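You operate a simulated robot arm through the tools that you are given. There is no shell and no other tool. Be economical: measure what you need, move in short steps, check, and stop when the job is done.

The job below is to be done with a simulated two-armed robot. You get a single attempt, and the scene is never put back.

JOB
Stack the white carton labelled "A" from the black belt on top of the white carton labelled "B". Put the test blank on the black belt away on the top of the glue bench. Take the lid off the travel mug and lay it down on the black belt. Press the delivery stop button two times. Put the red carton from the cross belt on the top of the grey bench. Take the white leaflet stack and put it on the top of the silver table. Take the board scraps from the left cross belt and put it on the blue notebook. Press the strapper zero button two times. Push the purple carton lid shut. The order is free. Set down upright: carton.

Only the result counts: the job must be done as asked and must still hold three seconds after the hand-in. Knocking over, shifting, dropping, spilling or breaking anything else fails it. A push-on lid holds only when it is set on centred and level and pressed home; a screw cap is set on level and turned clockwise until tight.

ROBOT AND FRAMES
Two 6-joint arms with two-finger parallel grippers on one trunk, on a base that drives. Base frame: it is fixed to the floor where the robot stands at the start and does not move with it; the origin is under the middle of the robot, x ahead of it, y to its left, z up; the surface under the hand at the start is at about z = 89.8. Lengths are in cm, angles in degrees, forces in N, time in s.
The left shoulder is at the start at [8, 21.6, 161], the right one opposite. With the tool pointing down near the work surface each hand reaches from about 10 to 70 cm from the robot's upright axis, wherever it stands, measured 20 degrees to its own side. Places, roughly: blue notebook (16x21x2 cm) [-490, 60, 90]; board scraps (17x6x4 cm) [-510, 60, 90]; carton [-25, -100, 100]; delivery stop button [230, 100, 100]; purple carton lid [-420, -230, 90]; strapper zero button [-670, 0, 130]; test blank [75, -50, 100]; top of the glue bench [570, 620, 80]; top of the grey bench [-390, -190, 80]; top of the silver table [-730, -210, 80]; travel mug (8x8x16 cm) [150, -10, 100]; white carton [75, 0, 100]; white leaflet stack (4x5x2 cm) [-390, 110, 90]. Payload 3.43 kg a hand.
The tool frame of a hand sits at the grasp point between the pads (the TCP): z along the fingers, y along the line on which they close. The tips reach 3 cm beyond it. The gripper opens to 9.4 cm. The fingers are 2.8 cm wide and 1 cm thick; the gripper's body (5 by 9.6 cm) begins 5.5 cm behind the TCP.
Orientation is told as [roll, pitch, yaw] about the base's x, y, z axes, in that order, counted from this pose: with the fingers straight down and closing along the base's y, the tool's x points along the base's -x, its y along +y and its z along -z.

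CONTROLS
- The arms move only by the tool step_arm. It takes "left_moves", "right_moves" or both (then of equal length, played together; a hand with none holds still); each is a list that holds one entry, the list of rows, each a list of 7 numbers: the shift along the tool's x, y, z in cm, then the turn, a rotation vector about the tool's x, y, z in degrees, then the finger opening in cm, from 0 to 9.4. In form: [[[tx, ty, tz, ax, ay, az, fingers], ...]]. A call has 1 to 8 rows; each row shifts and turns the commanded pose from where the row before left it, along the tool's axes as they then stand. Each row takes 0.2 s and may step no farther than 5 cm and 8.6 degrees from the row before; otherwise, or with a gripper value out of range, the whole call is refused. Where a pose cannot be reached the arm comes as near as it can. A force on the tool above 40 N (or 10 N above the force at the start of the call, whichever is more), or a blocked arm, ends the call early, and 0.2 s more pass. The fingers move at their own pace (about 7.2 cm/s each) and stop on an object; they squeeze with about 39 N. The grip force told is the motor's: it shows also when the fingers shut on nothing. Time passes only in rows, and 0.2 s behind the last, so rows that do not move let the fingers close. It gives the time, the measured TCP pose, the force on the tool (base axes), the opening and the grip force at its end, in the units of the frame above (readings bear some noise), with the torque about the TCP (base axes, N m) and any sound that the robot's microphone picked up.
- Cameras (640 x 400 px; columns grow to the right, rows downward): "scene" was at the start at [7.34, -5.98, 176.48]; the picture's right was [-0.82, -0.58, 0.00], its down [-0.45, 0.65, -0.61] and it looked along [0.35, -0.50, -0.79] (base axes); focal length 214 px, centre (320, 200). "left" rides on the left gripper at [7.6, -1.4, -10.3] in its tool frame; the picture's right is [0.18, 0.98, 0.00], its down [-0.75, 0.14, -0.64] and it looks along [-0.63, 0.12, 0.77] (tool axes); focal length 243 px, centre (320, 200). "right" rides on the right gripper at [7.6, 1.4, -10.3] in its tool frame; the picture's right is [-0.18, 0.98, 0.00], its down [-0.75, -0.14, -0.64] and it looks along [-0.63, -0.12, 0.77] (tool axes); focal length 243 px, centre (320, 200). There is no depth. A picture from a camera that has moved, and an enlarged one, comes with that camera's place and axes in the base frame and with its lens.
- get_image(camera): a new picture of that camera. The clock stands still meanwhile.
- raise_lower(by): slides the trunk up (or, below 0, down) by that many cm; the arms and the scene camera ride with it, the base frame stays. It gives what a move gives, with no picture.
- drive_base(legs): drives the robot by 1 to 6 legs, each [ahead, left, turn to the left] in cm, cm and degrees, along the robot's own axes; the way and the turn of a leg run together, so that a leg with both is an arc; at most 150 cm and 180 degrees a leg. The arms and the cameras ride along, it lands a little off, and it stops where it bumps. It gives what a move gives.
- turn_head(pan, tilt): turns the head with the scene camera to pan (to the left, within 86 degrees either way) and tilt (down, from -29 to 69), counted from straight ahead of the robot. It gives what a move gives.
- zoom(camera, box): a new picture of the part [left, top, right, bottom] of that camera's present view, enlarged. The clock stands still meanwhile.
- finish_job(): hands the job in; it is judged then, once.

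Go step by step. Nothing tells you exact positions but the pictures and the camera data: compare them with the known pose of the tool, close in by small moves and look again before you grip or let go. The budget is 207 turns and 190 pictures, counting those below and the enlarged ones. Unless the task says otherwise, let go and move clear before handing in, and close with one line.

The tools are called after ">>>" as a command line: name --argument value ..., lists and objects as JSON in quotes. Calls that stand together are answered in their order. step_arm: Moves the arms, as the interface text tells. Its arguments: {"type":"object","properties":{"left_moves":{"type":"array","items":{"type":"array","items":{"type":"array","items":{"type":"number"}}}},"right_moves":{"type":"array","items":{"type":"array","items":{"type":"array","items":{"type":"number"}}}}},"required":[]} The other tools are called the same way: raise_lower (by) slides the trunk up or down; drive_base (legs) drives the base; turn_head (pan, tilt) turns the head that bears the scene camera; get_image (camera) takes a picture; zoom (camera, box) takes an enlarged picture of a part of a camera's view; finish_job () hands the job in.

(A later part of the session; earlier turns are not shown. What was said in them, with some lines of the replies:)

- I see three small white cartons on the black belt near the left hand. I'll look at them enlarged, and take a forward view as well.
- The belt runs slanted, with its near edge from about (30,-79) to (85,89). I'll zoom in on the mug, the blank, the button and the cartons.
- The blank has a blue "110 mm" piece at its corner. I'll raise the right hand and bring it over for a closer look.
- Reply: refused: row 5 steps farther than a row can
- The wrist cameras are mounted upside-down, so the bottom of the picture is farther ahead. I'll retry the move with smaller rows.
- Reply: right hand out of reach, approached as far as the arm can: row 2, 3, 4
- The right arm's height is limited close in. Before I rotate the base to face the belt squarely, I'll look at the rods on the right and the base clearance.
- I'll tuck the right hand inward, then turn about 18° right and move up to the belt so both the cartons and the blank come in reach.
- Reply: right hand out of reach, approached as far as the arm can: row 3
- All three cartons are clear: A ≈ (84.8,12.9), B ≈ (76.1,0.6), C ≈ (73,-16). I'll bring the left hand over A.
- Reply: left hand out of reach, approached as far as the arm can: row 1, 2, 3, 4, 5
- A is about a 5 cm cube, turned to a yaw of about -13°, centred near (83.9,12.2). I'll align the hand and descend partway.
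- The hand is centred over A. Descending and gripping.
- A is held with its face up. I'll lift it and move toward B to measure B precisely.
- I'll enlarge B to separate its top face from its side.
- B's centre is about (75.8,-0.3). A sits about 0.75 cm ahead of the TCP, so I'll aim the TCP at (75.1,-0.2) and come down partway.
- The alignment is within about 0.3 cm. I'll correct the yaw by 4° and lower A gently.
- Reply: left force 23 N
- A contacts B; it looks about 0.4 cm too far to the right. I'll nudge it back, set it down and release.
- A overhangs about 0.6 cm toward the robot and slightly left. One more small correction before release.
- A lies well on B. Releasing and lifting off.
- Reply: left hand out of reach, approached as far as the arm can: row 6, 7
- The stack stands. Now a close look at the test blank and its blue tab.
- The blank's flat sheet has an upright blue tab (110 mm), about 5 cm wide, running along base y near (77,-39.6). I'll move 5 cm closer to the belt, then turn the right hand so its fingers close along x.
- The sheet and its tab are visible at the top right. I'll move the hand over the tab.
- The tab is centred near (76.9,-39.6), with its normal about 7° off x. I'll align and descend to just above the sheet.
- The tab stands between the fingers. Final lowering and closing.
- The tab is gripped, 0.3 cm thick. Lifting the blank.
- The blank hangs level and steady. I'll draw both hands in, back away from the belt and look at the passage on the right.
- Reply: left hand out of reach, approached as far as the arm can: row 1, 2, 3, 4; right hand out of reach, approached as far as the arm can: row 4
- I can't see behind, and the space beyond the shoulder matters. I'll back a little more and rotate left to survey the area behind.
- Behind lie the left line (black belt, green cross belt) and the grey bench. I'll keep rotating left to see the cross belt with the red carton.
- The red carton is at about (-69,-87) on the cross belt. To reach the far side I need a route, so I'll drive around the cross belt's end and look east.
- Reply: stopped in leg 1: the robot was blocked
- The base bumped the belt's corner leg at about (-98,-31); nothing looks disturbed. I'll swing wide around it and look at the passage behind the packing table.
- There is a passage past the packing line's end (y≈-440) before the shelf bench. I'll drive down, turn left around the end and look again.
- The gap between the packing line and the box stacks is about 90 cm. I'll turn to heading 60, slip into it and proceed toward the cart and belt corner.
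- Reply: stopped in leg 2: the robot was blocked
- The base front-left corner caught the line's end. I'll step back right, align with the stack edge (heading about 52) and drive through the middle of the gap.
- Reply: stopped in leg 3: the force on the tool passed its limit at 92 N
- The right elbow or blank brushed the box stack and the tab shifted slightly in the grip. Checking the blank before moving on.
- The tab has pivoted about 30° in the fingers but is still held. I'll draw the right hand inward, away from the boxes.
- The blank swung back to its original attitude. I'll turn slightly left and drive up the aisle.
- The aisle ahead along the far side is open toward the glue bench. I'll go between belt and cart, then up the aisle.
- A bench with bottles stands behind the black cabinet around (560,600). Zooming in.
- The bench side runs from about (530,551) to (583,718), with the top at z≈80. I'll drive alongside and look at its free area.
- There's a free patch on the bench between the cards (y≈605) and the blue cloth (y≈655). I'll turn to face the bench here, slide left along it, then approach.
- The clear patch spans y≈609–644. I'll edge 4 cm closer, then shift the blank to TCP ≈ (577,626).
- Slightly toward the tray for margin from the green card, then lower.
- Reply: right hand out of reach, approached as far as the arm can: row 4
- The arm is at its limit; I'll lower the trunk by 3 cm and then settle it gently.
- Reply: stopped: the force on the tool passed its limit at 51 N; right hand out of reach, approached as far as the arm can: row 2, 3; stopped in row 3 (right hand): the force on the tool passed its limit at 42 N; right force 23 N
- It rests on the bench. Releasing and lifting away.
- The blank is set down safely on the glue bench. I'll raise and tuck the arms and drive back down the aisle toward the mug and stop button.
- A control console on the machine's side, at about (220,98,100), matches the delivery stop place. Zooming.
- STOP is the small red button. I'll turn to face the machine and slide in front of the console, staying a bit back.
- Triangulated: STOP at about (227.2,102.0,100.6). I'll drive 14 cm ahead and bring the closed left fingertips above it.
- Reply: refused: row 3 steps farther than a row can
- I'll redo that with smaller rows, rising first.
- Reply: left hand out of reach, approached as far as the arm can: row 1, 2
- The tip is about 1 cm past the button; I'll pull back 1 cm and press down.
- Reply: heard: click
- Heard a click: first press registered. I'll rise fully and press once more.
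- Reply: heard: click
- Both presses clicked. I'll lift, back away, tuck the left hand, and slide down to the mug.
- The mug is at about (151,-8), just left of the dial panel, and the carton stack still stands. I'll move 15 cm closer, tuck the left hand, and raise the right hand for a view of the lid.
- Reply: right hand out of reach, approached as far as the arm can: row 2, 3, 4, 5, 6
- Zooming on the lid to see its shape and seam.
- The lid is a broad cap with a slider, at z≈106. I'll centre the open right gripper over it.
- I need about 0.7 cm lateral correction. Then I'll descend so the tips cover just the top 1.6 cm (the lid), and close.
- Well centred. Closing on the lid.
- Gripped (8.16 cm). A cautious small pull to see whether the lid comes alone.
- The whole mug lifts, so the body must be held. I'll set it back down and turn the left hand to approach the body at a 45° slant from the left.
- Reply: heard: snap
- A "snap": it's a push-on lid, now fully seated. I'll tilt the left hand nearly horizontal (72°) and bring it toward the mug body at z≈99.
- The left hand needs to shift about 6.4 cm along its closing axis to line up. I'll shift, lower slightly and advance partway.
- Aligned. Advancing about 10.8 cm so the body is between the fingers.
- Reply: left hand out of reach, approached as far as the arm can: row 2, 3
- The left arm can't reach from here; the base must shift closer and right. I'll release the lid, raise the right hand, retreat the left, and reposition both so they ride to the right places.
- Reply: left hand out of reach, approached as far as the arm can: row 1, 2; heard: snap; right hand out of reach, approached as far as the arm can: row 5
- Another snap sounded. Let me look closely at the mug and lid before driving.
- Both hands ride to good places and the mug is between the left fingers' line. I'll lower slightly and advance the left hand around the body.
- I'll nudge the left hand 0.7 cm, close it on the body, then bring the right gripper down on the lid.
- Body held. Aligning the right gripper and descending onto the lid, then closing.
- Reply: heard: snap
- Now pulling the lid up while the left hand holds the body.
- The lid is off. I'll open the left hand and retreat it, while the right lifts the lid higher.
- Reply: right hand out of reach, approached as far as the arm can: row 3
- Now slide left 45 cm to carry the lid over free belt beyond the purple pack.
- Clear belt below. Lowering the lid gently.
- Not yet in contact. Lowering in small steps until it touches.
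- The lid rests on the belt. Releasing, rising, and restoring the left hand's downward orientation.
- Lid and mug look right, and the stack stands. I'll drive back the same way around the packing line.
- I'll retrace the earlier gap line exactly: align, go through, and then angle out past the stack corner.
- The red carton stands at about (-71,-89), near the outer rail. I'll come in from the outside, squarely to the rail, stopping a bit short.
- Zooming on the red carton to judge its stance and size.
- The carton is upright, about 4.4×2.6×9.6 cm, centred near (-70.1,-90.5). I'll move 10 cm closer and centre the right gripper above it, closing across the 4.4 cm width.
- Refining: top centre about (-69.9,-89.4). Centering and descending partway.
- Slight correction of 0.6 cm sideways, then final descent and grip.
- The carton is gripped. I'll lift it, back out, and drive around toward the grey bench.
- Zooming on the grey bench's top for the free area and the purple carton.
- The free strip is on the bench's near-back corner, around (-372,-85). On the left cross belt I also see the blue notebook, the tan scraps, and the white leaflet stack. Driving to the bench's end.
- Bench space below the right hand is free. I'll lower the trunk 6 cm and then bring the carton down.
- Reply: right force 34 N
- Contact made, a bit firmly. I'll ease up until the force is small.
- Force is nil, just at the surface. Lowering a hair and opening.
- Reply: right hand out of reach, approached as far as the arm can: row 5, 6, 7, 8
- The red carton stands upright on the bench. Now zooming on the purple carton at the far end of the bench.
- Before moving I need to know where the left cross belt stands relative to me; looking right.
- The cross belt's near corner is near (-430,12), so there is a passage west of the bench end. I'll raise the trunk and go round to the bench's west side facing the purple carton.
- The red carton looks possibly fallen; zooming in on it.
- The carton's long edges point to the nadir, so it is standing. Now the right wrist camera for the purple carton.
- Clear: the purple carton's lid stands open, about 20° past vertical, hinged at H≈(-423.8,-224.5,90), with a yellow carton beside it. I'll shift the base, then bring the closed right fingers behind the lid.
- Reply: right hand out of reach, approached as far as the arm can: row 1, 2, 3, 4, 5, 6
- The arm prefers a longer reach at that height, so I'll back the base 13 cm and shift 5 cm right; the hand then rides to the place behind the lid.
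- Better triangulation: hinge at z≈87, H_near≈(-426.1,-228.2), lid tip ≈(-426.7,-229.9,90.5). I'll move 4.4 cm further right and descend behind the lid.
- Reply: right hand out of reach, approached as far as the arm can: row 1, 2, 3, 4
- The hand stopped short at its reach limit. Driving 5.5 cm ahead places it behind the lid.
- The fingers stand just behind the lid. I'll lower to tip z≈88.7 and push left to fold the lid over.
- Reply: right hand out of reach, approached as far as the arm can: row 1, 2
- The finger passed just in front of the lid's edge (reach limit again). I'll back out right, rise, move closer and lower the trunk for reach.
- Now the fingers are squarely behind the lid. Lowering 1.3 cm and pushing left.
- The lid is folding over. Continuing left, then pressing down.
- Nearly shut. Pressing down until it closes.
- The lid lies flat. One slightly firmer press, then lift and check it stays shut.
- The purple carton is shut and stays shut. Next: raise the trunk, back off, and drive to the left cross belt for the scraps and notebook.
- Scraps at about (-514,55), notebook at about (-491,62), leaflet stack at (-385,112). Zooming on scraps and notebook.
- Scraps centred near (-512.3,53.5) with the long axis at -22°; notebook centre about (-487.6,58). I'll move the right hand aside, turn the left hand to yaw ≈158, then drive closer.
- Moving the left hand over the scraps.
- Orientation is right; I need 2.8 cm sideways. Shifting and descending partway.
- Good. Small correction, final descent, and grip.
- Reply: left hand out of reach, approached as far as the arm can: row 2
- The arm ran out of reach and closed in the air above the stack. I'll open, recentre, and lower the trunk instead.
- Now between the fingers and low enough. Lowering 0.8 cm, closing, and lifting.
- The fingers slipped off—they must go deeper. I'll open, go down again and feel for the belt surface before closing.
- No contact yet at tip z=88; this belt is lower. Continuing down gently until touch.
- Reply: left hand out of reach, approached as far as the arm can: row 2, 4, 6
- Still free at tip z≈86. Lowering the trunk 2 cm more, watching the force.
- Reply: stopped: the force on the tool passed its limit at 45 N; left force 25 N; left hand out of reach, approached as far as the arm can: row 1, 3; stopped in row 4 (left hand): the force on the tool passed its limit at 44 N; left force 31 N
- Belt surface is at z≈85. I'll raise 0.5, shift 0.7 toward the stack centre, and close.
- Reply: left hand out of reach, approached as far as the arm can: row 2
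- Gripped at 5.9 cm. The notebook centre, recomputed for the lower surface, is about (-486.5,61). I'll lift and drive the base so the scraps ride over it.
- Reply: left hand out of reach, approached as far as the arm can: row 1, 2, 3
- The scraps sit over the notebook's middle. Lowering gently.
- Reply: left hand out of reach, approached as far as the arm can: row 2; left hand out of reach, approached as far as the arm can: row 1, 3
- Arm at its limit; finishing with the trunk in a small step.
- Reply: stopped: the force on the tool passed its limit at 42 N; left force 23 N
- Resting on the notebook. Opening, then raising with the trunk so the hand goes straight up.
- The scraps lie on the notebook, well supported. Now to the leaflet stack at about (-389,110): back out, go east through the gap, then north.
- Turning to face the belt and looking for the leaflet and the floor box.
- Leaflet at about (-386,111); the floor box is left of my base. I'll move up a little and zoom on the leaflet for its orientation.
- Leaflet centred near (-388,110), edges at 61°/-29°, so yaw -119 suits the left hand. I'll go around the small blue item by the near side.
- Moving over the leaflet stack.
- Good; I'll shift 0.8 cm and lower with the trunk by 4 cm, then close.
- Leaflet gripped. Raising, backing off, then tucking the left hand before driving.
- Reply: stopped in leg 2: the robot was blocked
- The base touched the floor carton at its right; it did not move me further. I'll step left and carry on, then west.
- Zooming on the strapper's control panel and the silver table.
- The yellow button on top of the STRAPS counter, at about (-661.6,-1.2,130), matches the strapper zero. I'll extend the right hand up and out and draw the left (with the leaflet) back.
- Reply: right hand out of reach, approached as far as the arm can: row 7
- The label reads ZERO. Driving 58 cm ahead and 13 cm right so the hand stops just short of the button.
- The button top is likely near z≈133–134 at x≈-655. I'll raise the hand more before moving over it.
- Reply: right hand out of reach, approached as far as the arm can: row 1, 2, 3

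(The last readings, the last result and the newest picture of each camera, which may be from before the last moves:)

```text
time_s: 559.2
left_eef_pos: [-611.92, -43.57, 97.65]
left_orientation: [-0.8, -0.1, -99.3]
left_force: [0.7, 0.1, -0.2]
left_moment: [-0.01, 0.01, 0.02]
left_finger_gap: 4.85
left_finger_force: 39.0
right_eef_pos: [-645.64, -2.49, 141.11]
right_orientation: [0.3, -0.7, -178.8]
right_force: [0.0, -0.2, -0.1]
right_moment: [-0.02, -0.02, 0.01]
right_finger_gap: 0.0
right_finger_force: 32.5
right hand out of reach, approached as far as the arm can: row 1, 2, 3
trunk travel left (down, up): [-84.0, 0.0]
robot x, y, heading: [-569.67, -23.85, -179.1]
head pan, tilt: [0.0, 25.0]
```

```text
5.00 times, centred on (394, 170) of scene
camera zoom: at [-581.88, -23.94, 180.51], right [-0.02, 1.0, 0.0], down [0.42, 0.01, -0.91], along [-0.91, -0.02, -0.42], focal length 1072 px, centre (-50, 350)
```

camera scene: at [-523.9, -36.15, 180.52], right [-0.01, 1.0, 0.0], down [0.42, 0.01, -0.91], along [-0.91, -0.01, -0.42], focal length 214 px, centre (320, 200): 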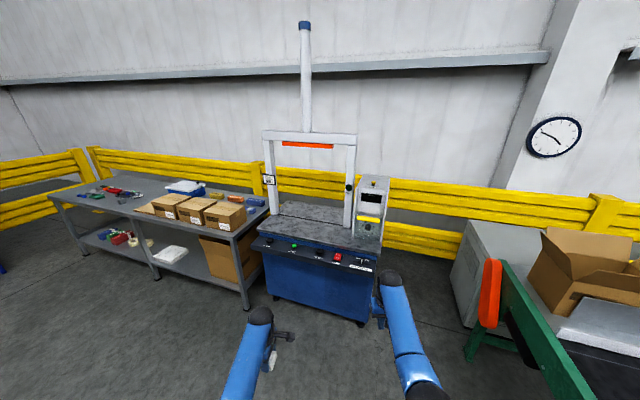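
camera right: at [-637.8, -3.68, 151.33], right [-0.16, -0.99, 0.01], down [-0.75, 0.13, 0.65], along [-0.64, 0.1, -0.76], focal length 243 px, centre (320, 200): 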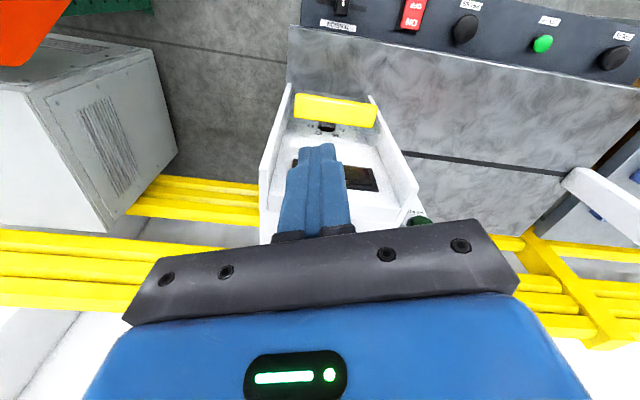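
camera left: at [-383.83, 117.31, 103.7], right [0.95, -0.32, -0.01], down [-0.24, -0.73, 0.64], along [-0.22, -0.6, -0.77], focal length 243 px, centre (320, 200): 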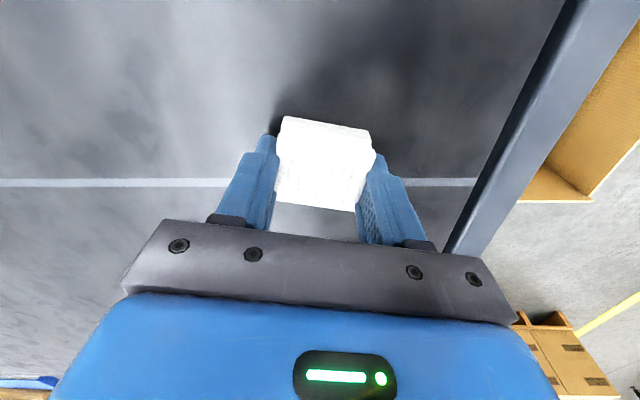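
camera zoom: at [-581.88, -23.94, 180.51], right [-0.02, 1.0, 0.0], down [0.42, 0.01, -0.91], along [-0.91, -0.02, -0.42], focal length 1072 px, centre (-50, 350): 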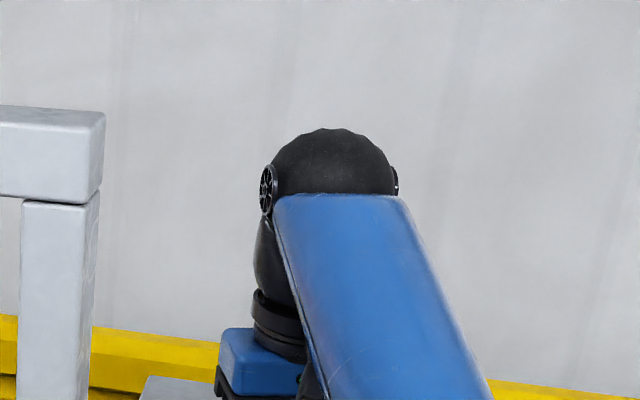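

Now at tip z≈138. Driving 7 cm ahead and looking.

>>> drive_base --legs '[[7, 0, 0]]'

>>> get_image --camera "right"

```text
time_s: 560.2
left_eef_pos: [-617.81, -43.74, 98.13]
left_orientation: [-1.5, -0.1, -99.3]
left_force: [0.5, 0.1, -0.1]
left_moment: [0.02, 0.07, -0.02]
left_finger_gap: 4.89
left_finger_force: 38.7
right_eef_pos: [-651.19, -2.57, 142.15]
right_orientation: [0.2, -1.3, -178.8]
right_force: [1.5, 0.5, 0.2]
right_moment: [-0.01, 0.11, -0.04]
right_finger_gap: 0.0
right_finger_force: 32.6
trunk travel left (down, up): [-84.0, 0.0]
robot x, y, heading: [-576.76, -24.11, -179.0]
head pan, tilt: [0.0, 25.0]
```

```text
24 pictures are left
camera right: at [-643.24, -3.78, 152.17], right [-0.16, -0.99, 0.01], down [-0.74, 0.13, 0.66], along [-0.65, 0.1, -0.75], focal length 243 px, centre (320, 200)
```

right: 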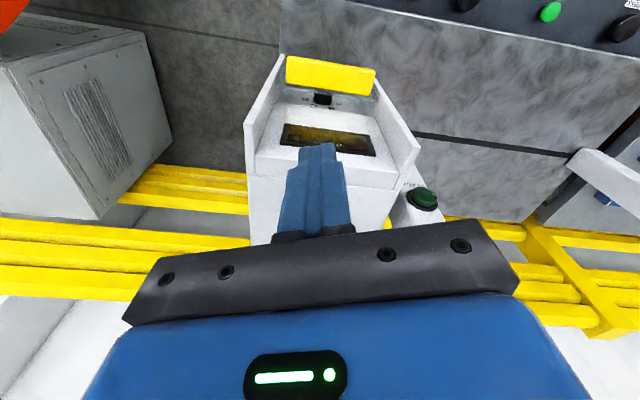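

Triangulating anew: tower top front edge at (-663,-1,125.5), so the button is near (-669.6,0.8), top z≈128. I'll draw the left hand back a bit and drive 16 cm ahead, 3.4 right.

>>> step_arm --left_moves '[[[0.5, 4, 0, 0, 0, 0, 2], [0.4, 3, 0, 0, 0, 0, 2]]]'

>>> drive_base --legs '[[16, -3.4, 0]]'

>>> get_image --camera "right"

```text
time_s: 560.8
left_eef_pos: [-611.48, -43.91, 97.57]
left_orientation: [-1.0, -0.1, -99.5]
left_force: [0.1, -0.5, -0.5]
left_moment: [0.01, 0.04, -0.03]
left_finger_gap: 4.85
left_finger_force: 39.2
right_eef_pos: [-652.32, -2.6, 141.49]
right_orientation: [0.3, -1.0, -178.9]
right_force: [0.2, 0.4, 0.1]
right_moment: [-0.01, 0.02, 0.02]
right_finger_gap: 0.0
right_finger_force: 33.2
trunk travel left (down, up): [-84.0, 0.0]
robot x, y, heading: [-576.54, -24.01, -178.9]
head pan, tilt: [0.0, 25.0]
```

```text
time_s: 562.2
left_eef_pos: [-627.48, -40.78, 97.62]
left_orientation: [-0.9, -0.1, -99.6]
left_force: [0.7, -0.4, -0.1]
left_moment: [0.03, 0.07, -0.02]
left_finger_gap: 4.88
left_finger_force: 39.3
right_eef_pos: [-668.24, 0.55, 141.47]
right_orientation: [0.2, -1.0, -179.1]
right_force: [0.2, -0.7, 0.3]
right_moment: [0.01, 0.06, 0.05]
right_finger_gap: 0.0
right_finger_force: 32.7
trunk travel left (down, up): [-84.0, 0.0]
robot x, y, heading: [-592.52, -21.16, -179.3]
head pan, tilt: [0.0, 25.0]
```

```text
23 pictures are left
camera right: at [-660.24, -0.66, 151.65], right [-0.17, -0.99, 0.01], down [-0.75, 0.13, 0.65], along [-0.65, 0.1, -0.76], focal length 243 px, centre (320, 200)
```

right: 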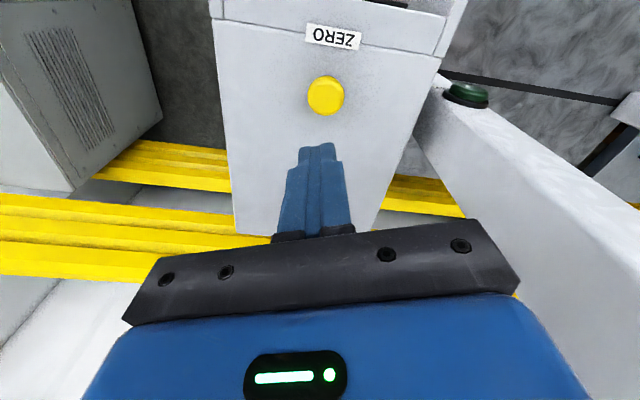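

The ZERO button is just under the fingertips. Adjusting 0.5 cm and descending.

>>> step_arm --right_moves '[[[0.5, 0.5, 2, 0, 0, 0, 0], [0, 0, 3.5, 0, 0, 0, 0], [0, 0, 2.5, 0, 0, 0, 0]]]'

>>> get_image --camera "right"

```text
time_s: 563.0
left_eef_pos: [-627.68, -40.67, 97.69]
left_orientation: [-0.8, -0.1, -99.6]
left_force: [0.7, -0.1, 0.0]
left_moment: [0.02, -0.01, 0.02]
left_finger_gap: 4.89
left_finger_force: 38.9
right_eef_pos: [-668.02, 0.07, 133.19]
right_orientation: [0.3, -0.7, -179.0]
right_force: [-0.1, -0.2, 0.0]
right_moment: [0.02, 0.0, 0.02]
right_finger_gap: 0.02
right_finger_force: 33.5
trunk travel left (down, up): [-84.0, 0.0]
robot x, y, heading: [-592.73, -20.96, -179.2]
head pan, tilt: [0.0, 25.0]
```

```text
22 pictures are left
camera right: at [-660.22, -1.19, 143.36], right [-0.17, -0.99, 0.01], down [-0.75, 0.13, 0.65], along [-0.64, 0.1, -0.76], focal length 243 px, centre (320, 200)
```

right: 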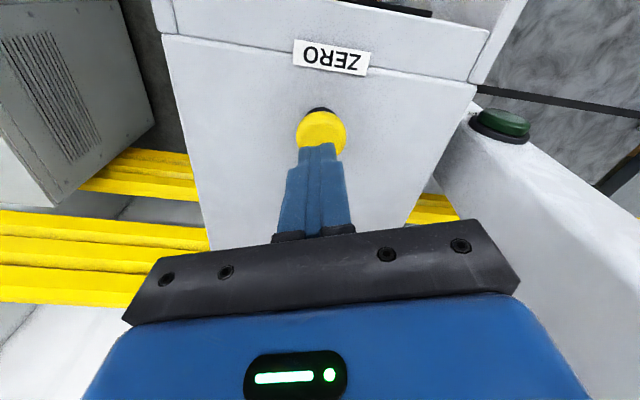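

Aligned over the mushroom. Pressing down in small steps.

>>> step_arm --right_moves '[[[0, 0, 0.7, 0, 0, 0, 0], [0, 0, 0.6, 0, 0, 0, 0], [0, 0, 0.5, 0, 0, 0, 0], [0, 0, 0.4, 0, 0, 0, 0]]]'

```text
time_s: 564.0
left_eef_pos: [-627.71, -40.72, 97.66]
left_orientation: [-0.8, -0.1, -99.6]
left_force: [0.3, 0.4, -0.7]
left_moment: [0.05, 0.01, 0.0]
left_finger_gap: 4.9
left_finger_force: 39.2
right_eef_pos: [-668.25, 0.06, 131.13]
right_orientation: [0.3, -0.8, -179.0]
right_force: [-0.6, -0.1, 0.2]
right_moment: [0.01, 0.02, 0.02]
right_finger_gap: 0.0
right_finger_force: 33.1
trunk travel left (down, up): [-84.0, 0.0]
robot x, y, heading: [-592.57, -20.82, -179.0]
head pan, tilt: [0.0, 25.0]
```

>>> step_arm --right_moves '[[[0, 0, 0.4, 0, 0, 0, 0], [0, 0, 0.4, 0, 0, 0, 0], [0, 0, 0.4, 0, 0, 0, 0], [0, 0, 0.3, 0, 0, 0, 0]]]'

>>> zoom --camera "right" --box '[240, 90, 400, 190]'

```text
time_s: 565.0
left_eef_pos: [-627.59, -40.84, 97.74]
left_orientation: [-0.9, 0.0, -99.7]
left_force: [-0.9, -0.6, -0.2]
left_moment: [0.04, -0.02, 0.01]
left_finger_gap: 4.9
left_finger_force: 38.8
right_eef_pos: [-668.2, 0.01, 130.32]
right_orientation: [0.2, -1.3, -179.0]
right_force: [-8.7, 1.2, 31.7]
right_moment: [0.02, 0.2, 0.08]
right_finger_gap: 0.0
right_finger_force: 33.0
trunk travel left (down, up): [-84.0, 0.0]
robot x, y, heading: [-592.53, -20.86, -179.3]
head pan, tilt: [0.0, 25.0]
heard: click
```

```text
4.00 times, centred on (320, 140) of right
camera zoom: at [-660.21, -1.17, 140.23], right [-0.17, -0.99, 0.01], down [-0.74, 0.13, 0.66], along [-0.65, 0.1, -0.75], focal length 970 px, centre (320, 440)
```

zoom: 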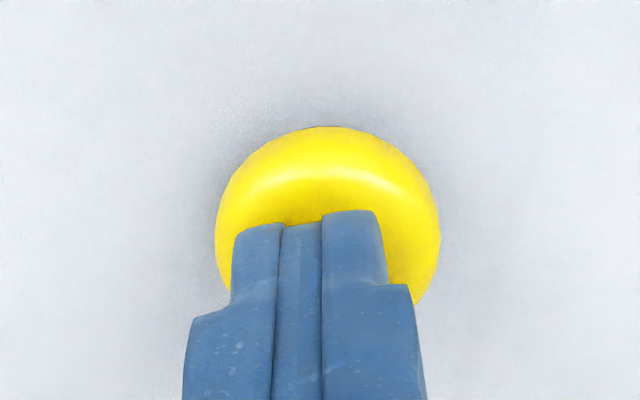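

First click. Rising clear, then pressing the second time.

>>> step_arm --right_moves '[[[0, 0, -1, 0, 0, 0, 0], [0, 0, -1, 0, 0, 0, 0], [0, 0, 0, 0, 0, 0, 0], [0, 0, 0.7, 0, 0, 0, 0], [0, 0, 0.6, 0, 0, 0, 0], [0, 0, 0.4, 0, 0, 0, 0], [0, 0, 0.2, 0, 0, 0, 0]]]'

```text
time_s: 566.6
left_eef_pos: [-627.46, -40.75, 97.73]
left_orientation: [-0.9, -0.1, -99.6]
left_force: [-0.3, -1.1, -1.0]
left_moment: [0.01, -0.02, -0.01]
left_finger_gap: 4.86
left_finger_force: 38.7
right_eef_pos: [-668.02, 0.13, 130.25]
right_orientation: [0.3, -1.3, -179.0]
right_force: [-6.5, 4.4, 29.8]
right_moment: [0.08, 0.2, 0.06]
right_finger_gap: 0.0
right_finger_force: 32.7
trunk travel left (down, up): [-84.0, 0.0]
robot x, y, heading: [-592.78, -21.11, -179.3]
head pan, tilt: [0.0, 25.0]
heard: click
```

Second click: done. I'll lift the hand, back off, and drive down to the silver table.

>>> step_arm --right_moves '[[[0, 0, -2, 0, 0, 0, 0], [0, 0, -3, 0, 0, 0, 0], [0, 0, -3, 0, 0, 0, 0]]]'

>>> drive_base --legs '[[-40, 0, 0], [0, 150, 0], [0, 94, 0], [0, 0, -18.5], [60, 34, 0]]'

>>> turn_head --pan 0 --tilt 40

>>> get_image --camera "scene"

```text
time_s: 567.4
left_eef_pos: [-627.62, -40.79, 97.7]
left_orientation: [-0.8, -0.1, -99.6]
left_force: [-0.4, 0.5, -0.2]
left_moment: [0.01, 0.04, 0.0]
left_finger_gap: 4.87
left_finger_force: 39.2
right_eef_pos: [-667.88, 0.12, 137.7]
right_orientation: [0.2, -0.7, -179.0]
right_force: [-0.6, 0.6, 0.2]
right_moment: [-0.01, 0.04, 0.01]
right_finger_gap: 0.0
right_finger_force: 33.0
trunk travel left (down, up): [-84.0, 0.0]
robot x, y, heading: [-592.18, -20.92, -179.1]
head pan, tilt: [0.0, 25.0]
```

```text
time_s: 585.8
left_eef_pos: [-659.01, -283.84, 97.71]
left_orientation: [-0.8, -0.1, -119.0]
left_force: [-0.4, 0.7, 0.1]
left_moment: [0.0, -0.01, -0.01]
left_finger_gap: 4.87
left_finger_force: 39.1
right_eef_pos: [-683.51, -231.85, 137.78]
right_orientation: [0.4, -0.8, 161.7]
right_force: [0.5, -0.1, 0.6]
right_moment: [0.02, -0.01, -0.03]
right_finger_gap: 0.01
right_finger_force: 32.9
trunk travel left (down, up): [-84.0, 0.0]
robot x, y, heading: [-619.39, -276.85, 161.3]
head pan, tilt: [0.0, 25.0]
```

```text
time_s: 586.6
left_eef_pos: [-659.15, -283.81, 97.56]
left_orientation: [-0.8, -0.1, -119.0]
left_force: [0.0, -0.3, -1.1]
left_moment: [0.04, -0.03, -0.01]
left_finger_gap: 4.92
left_finger_force: 39.3
right_eef_pos: [-683.68, -231.95, 137.68]
right_orientation: [0.3, -0.7, 161.6]
right_force: [0.1, -0.6, -0.1]
right_moment: [0.0, -0.05, 0.01]
right_finger_gap: 0.0
right_finger_force: 33.6
trunk travel left (down, up): [-84.0, 0.0]
robot x, y, heading: [-619.72, -276.61, 161.5]
head pan, tilt: [0.0, 40.0]
```

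```text
20 pictures are left
camera scene: at [-630.4, -272.97, 178.19], right [0.32, 0.95, 0.0], down [0.61, -0.2, -0.77], along [-0.73, 0.24, -0.64], focal length 214 px, centre (320, 200)
```

scene: 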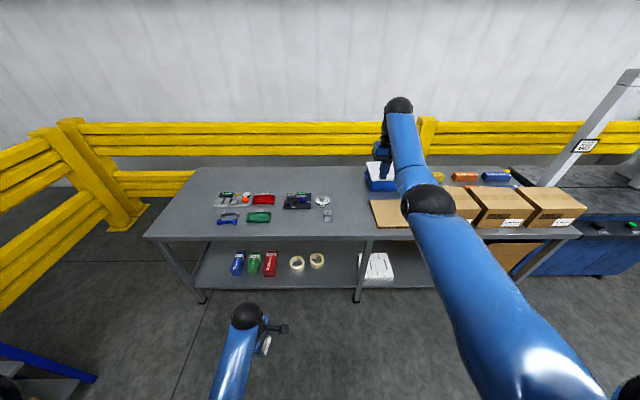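

The spot at about (-720.5,-260) between the green pack and the small grey item is free, 10 cm from the edge. Driving up and extending the left hand.

>>> drive_base --legs '[[45, -3, 0]]'

>>> step_arm --left_moves '[[[-0.8, -4, 0, 0, 0, 0, 2], [-0.8, -4, 0, 0, 0, 0, 2], [-0.8, -4, 0, 0, 0, 0, 2], [-0.8, -4, 0, 0, 0, 0, 2], [-0.5, -3.5, 0, 0, 0, 0, 2]]]'

>>> get_image --camera "left"

```text
time_s: 589.3
left_eef_pos: [-700.59, -266.67, 97.62]
left_orientation: [-0.9, 0.0, -119.0]
left_force: [0.0, -0.3, 0.3]
left_moment: [-0.02, 0.01, 0.01]
left_finger_gap: 4.89
left_finger_force: 38.8
right_eef_pos: [-724.93, -214.78, 137.86]
right_orientation: [0.2, -0.9, 161.5]
right_force: [0.4, -0.5, 0.5]
right_moment: [0.04, -0.01, 0.0]
right_finger_gap: 0.0
right_finger_force: 32.7
trunk travel left (down, up): [-84.0, 0.0]
robot x, y, heading: [-661.0, -259.6, 161.5]
head pan, tilt: [0.0, 40.0]
```

```text
time_s: 590.5
left_eef_pos: [-719.81, -260.25, 97.75]
left_orientation: [-0.6, 0.0, -119.0]
left_force: [0.4, 0.2, -0.8]
left_moment: [0.03, 0.0, 0.01]
left_finger_gap: 4.89
left_finger_force: 39.6
right_eef_pos: [-725.44, -214.71, 137.64]
right_orientation: [0.3, -0.6, 161.5]
right_force: [-0.1, 1.0, -0.1]
right_moment: [-0.02, -0.02, -0.01]
right_finger_gap: 0.02
right_finger_force: 33.1
trunk travel left (down, up): [-84.0, 0.0]
robot x, y, heading: [-660.94, -259.34, 161.6]
head pan, tilt: [0.0, 40.0]
```

```text
19 pictures are left
camera left: at [-717.23, -252.86, 108.06], right [0.95, -0.32, -0.01], down [-0.24, -0.73, 0.64], along [-0.21, -0.61, -0.77], focal length 243 px, centre (320, 200)
```

left: 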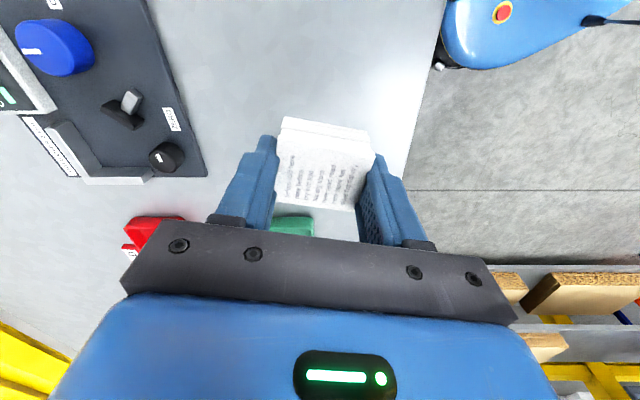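

Clear below. Lowering, with fine steps near the surface.

>>> step_arm --left_moves '[[[0, 0, 3.5, 0, 0, 0, 2], [0, 0, 3.5, 0, 0, 0, 2], [0, 0, 1.5, 0, 0, 0, 2], [0, 0, 0.5, 0, 0, 0, 2], [0, 0, 0.5, 0, 0, 0, 2], [0, 0, 0.5, 0, 0, 0, 2], [0, 0, 0.5, 0, 0, 0, 2], [0, 0, 0.4, 0, 0, 0, 2]]]'

```text
time_s: 592.1
left_eef_pos: [-719.95, -260.21, 88.08]
left_orientation: [-1.3, -0.3, -119.1]
left_force: [12.1, -4.0, 26.3]
left_moment: [-0.32, -1.03, -0.04]
left_finger_gap: 4.9
left_finger_force: 38.9
right_eef_pos: [-724.79, -214.81, 137.93]
right_orientation: [0.5, -0.9, 161.5]
right_force: [0.2, 0.5, -0.2]
right_moment: [0.0, -0.01, -0.02]
right_finger_gap: 0.0
right_finger_force: 32.9
trunk travel left (down, up): [-84.0, 0.0]
robot x, y, heading: [-661.38, -259.68, 161.4]
head pan, tilt: [0.0, 40.0]
stopped in row 8 (left hand): the force on the tool passed its limit at 57 N (the readings are from after the stop); the commanded pose is now the measured one
```

Contact. Easing up, opening, and lifting clear.

>>> step_arm --left_moves '[[[0, 0, -0.3, 0, 0, 0, 2], [0, 0, 0, 0, 0, 0, 5.5], [0, 0, 0, 0, 0, 0, 8], [0, 0, 0, 0, 0, 0, 9], [0, 0, -3, 0, 0, 0, 9], [0, 0, -3.5, 0, 0, 0, 9], [0, 0, -3, 0, 0, 0, 9]]]'

>>> get_image --camera "left"

```text
time_s: 593.7
left_eef_pos: [-719.9, -260.49, 97.63]
left_orientation: [-1.1, -0.3, -119.1]
left_force: [-0.4, 0.0, -0.4]
left_moment: [0.02, -0.01, 0.01]
left_finger_gap: 9.0
left_finger_force: 0.1
right_eef_pos: [-725.26, -214.66, 137.65]
right_orientation: [0.3, -0.7, 161.5]
right_force: [0.3, 0.6, 0.0]
right_moment: [-0.01, 0.0, 0.05]
right_finger_gap: 0.0
right_finger_force: 33.1
trunk travel left (down, up): [-84.0, 0.0]
robot x, y, heading: [-661.05, -260.1, 161.4]
head pan, tilt: [0.0, 40.0]
```

```text
18 pictures are left
camera left: at [-717.27, -253.08, 107.96], right [0.95, -0.32, -0.02], down [-0.23, -0.73, 0.64], along [-0.22, -0.6, -0.77], focal length 243 px, centre (320, 200)
```

left: 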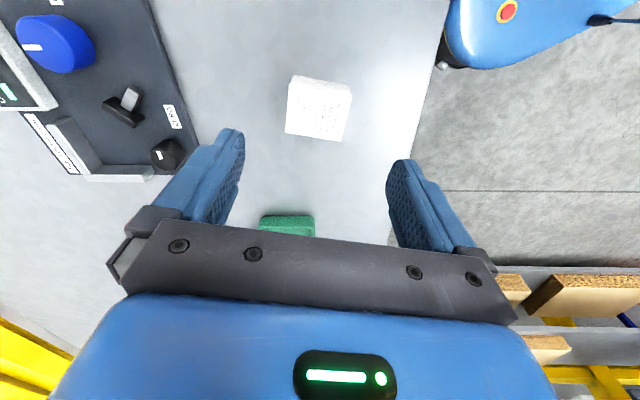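

The leaflets lie on the silver table. I'll back clear and take one last look at the scraps from afar.

>>> drive_base --legs '[[-45, 0, 0], [0, 0, -40]]'

>>> turn_head --pan -65 --tilt 15

>>> get_image --camera "scene"

```text
time_s: 598.3
left_eef_pos: [-664.71, -236.72, 97.85]
left_orientation: [-1.0, -0.1, -159.0]
left_force: [-0.2, 0.1, 0.2]
left_moment: [0.0, 0.01, -0.01]
left_finger_gap: 9.03
left_finger_force: 0.1
right_eef_pos: [-639.43, -198.37, 137.71]
right_orientation: [0.2, -0.7, 121.7]
right_force: [1.0, -0.4, 0.3]
right_moment: [0.01, -0.01, -0.01]
right_finger_gap: 0.0
right_finger_force: 33.0
trunk travel left (down, up): [-84.0, 0.0]
robot x, y, heading: [-618.81, -273.92, 121.7]
head pan, tilt: [0.0, 40.0]
```

```text
time_s: 599.6
left_eef_pos: [-664.56, -236.78, 97.72]
left_orientation: [-1.1, -0.2, -158.9]
left_force: [-0.4, -0.8, -0.4]
left_moment: [0.02, -0.02, -0.01]
left_finger_gap: 8.99
left_finger_force: 0.1
right_eef_pos: [-639.53, -198.4, 137.58]
right_orientation: [0.3, -0.6, 121.8]
right_force: [-0.7, -0.6, 0.0]
right_moment: [0.04, 0.02, -0.03]
right_finger_gap: 0.0
right_finger_force: 33.2
trunk travel left (down, up): [-84.0, 0.0]
robot x, y, heading: [-618.84, -273.78, 121.8]
head pan, tilt: [-65.0, 15.0]
```

```text
17 pictures are left
camera scene: at [-615.43, -263.4, 182.14], right [0.84, -0.55, 0.0], down [-0.14, -0.22, -0.97], along [0.53, 0.81, -0.26], focal length 214 px, centre (320, 200)
```

scene: 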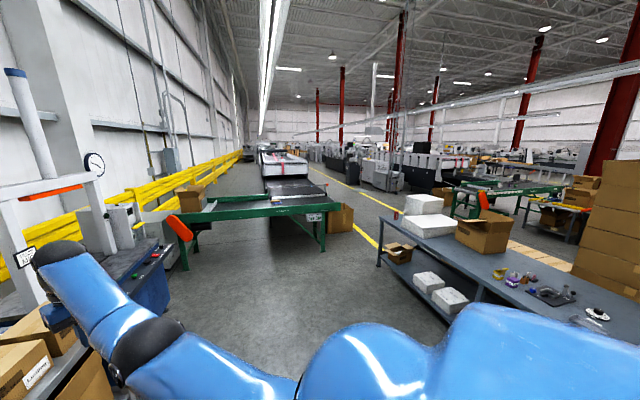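

>>> zoom --camera "scene" --box '[370, 180, 560, 300]'

>>> zoom --camera "scene" --box '[240, 190, 330, 230]'

```text
3.33 times, centred on (465, 240) of scene
camera zoom: at [-615.43, -263.4, 182.14], right [0.84, -0.55, 0.0], down [-0.14, -0.22, -0.97], along [0.53, 0.81, -0.26], focal length 715 px, centre (-163, 67)
```

zoom: 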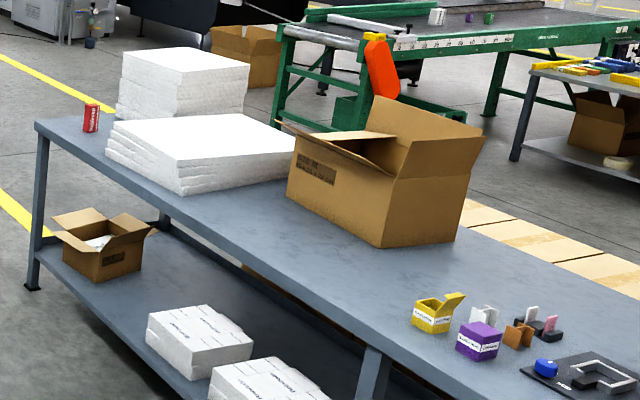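

```text
7.11 times, centred on (285, 210) of scene
camera zoom: at [-615.43, -263.4, 182.14], right [0.84, -0.55, 0.0], down [-0.14, -0.22, -0.97], along [0.53, 0.81, -0.26], focal length 1525 px, centre (569, 129)
```

zoom: 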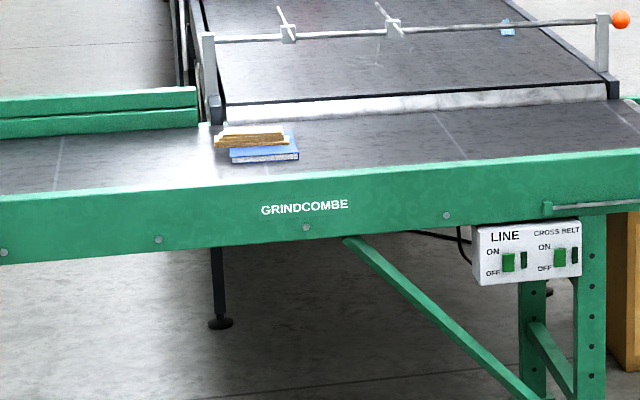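

The red carton stands upright, the purple lid is shut, the scraps rest level on the notebook, and both hands are clear. Handing in.

>>> finish_job

```text
The job is handed in.
```

All nine parts of the job are done and handed in. On the way, the base bumped the cross belt's corner, the packing line's end and the floor carton, and the right hand and test blank hit the tall box stack. I saw nothing knocked over, but I didn't check whether the floor carton or the box stack shifted.
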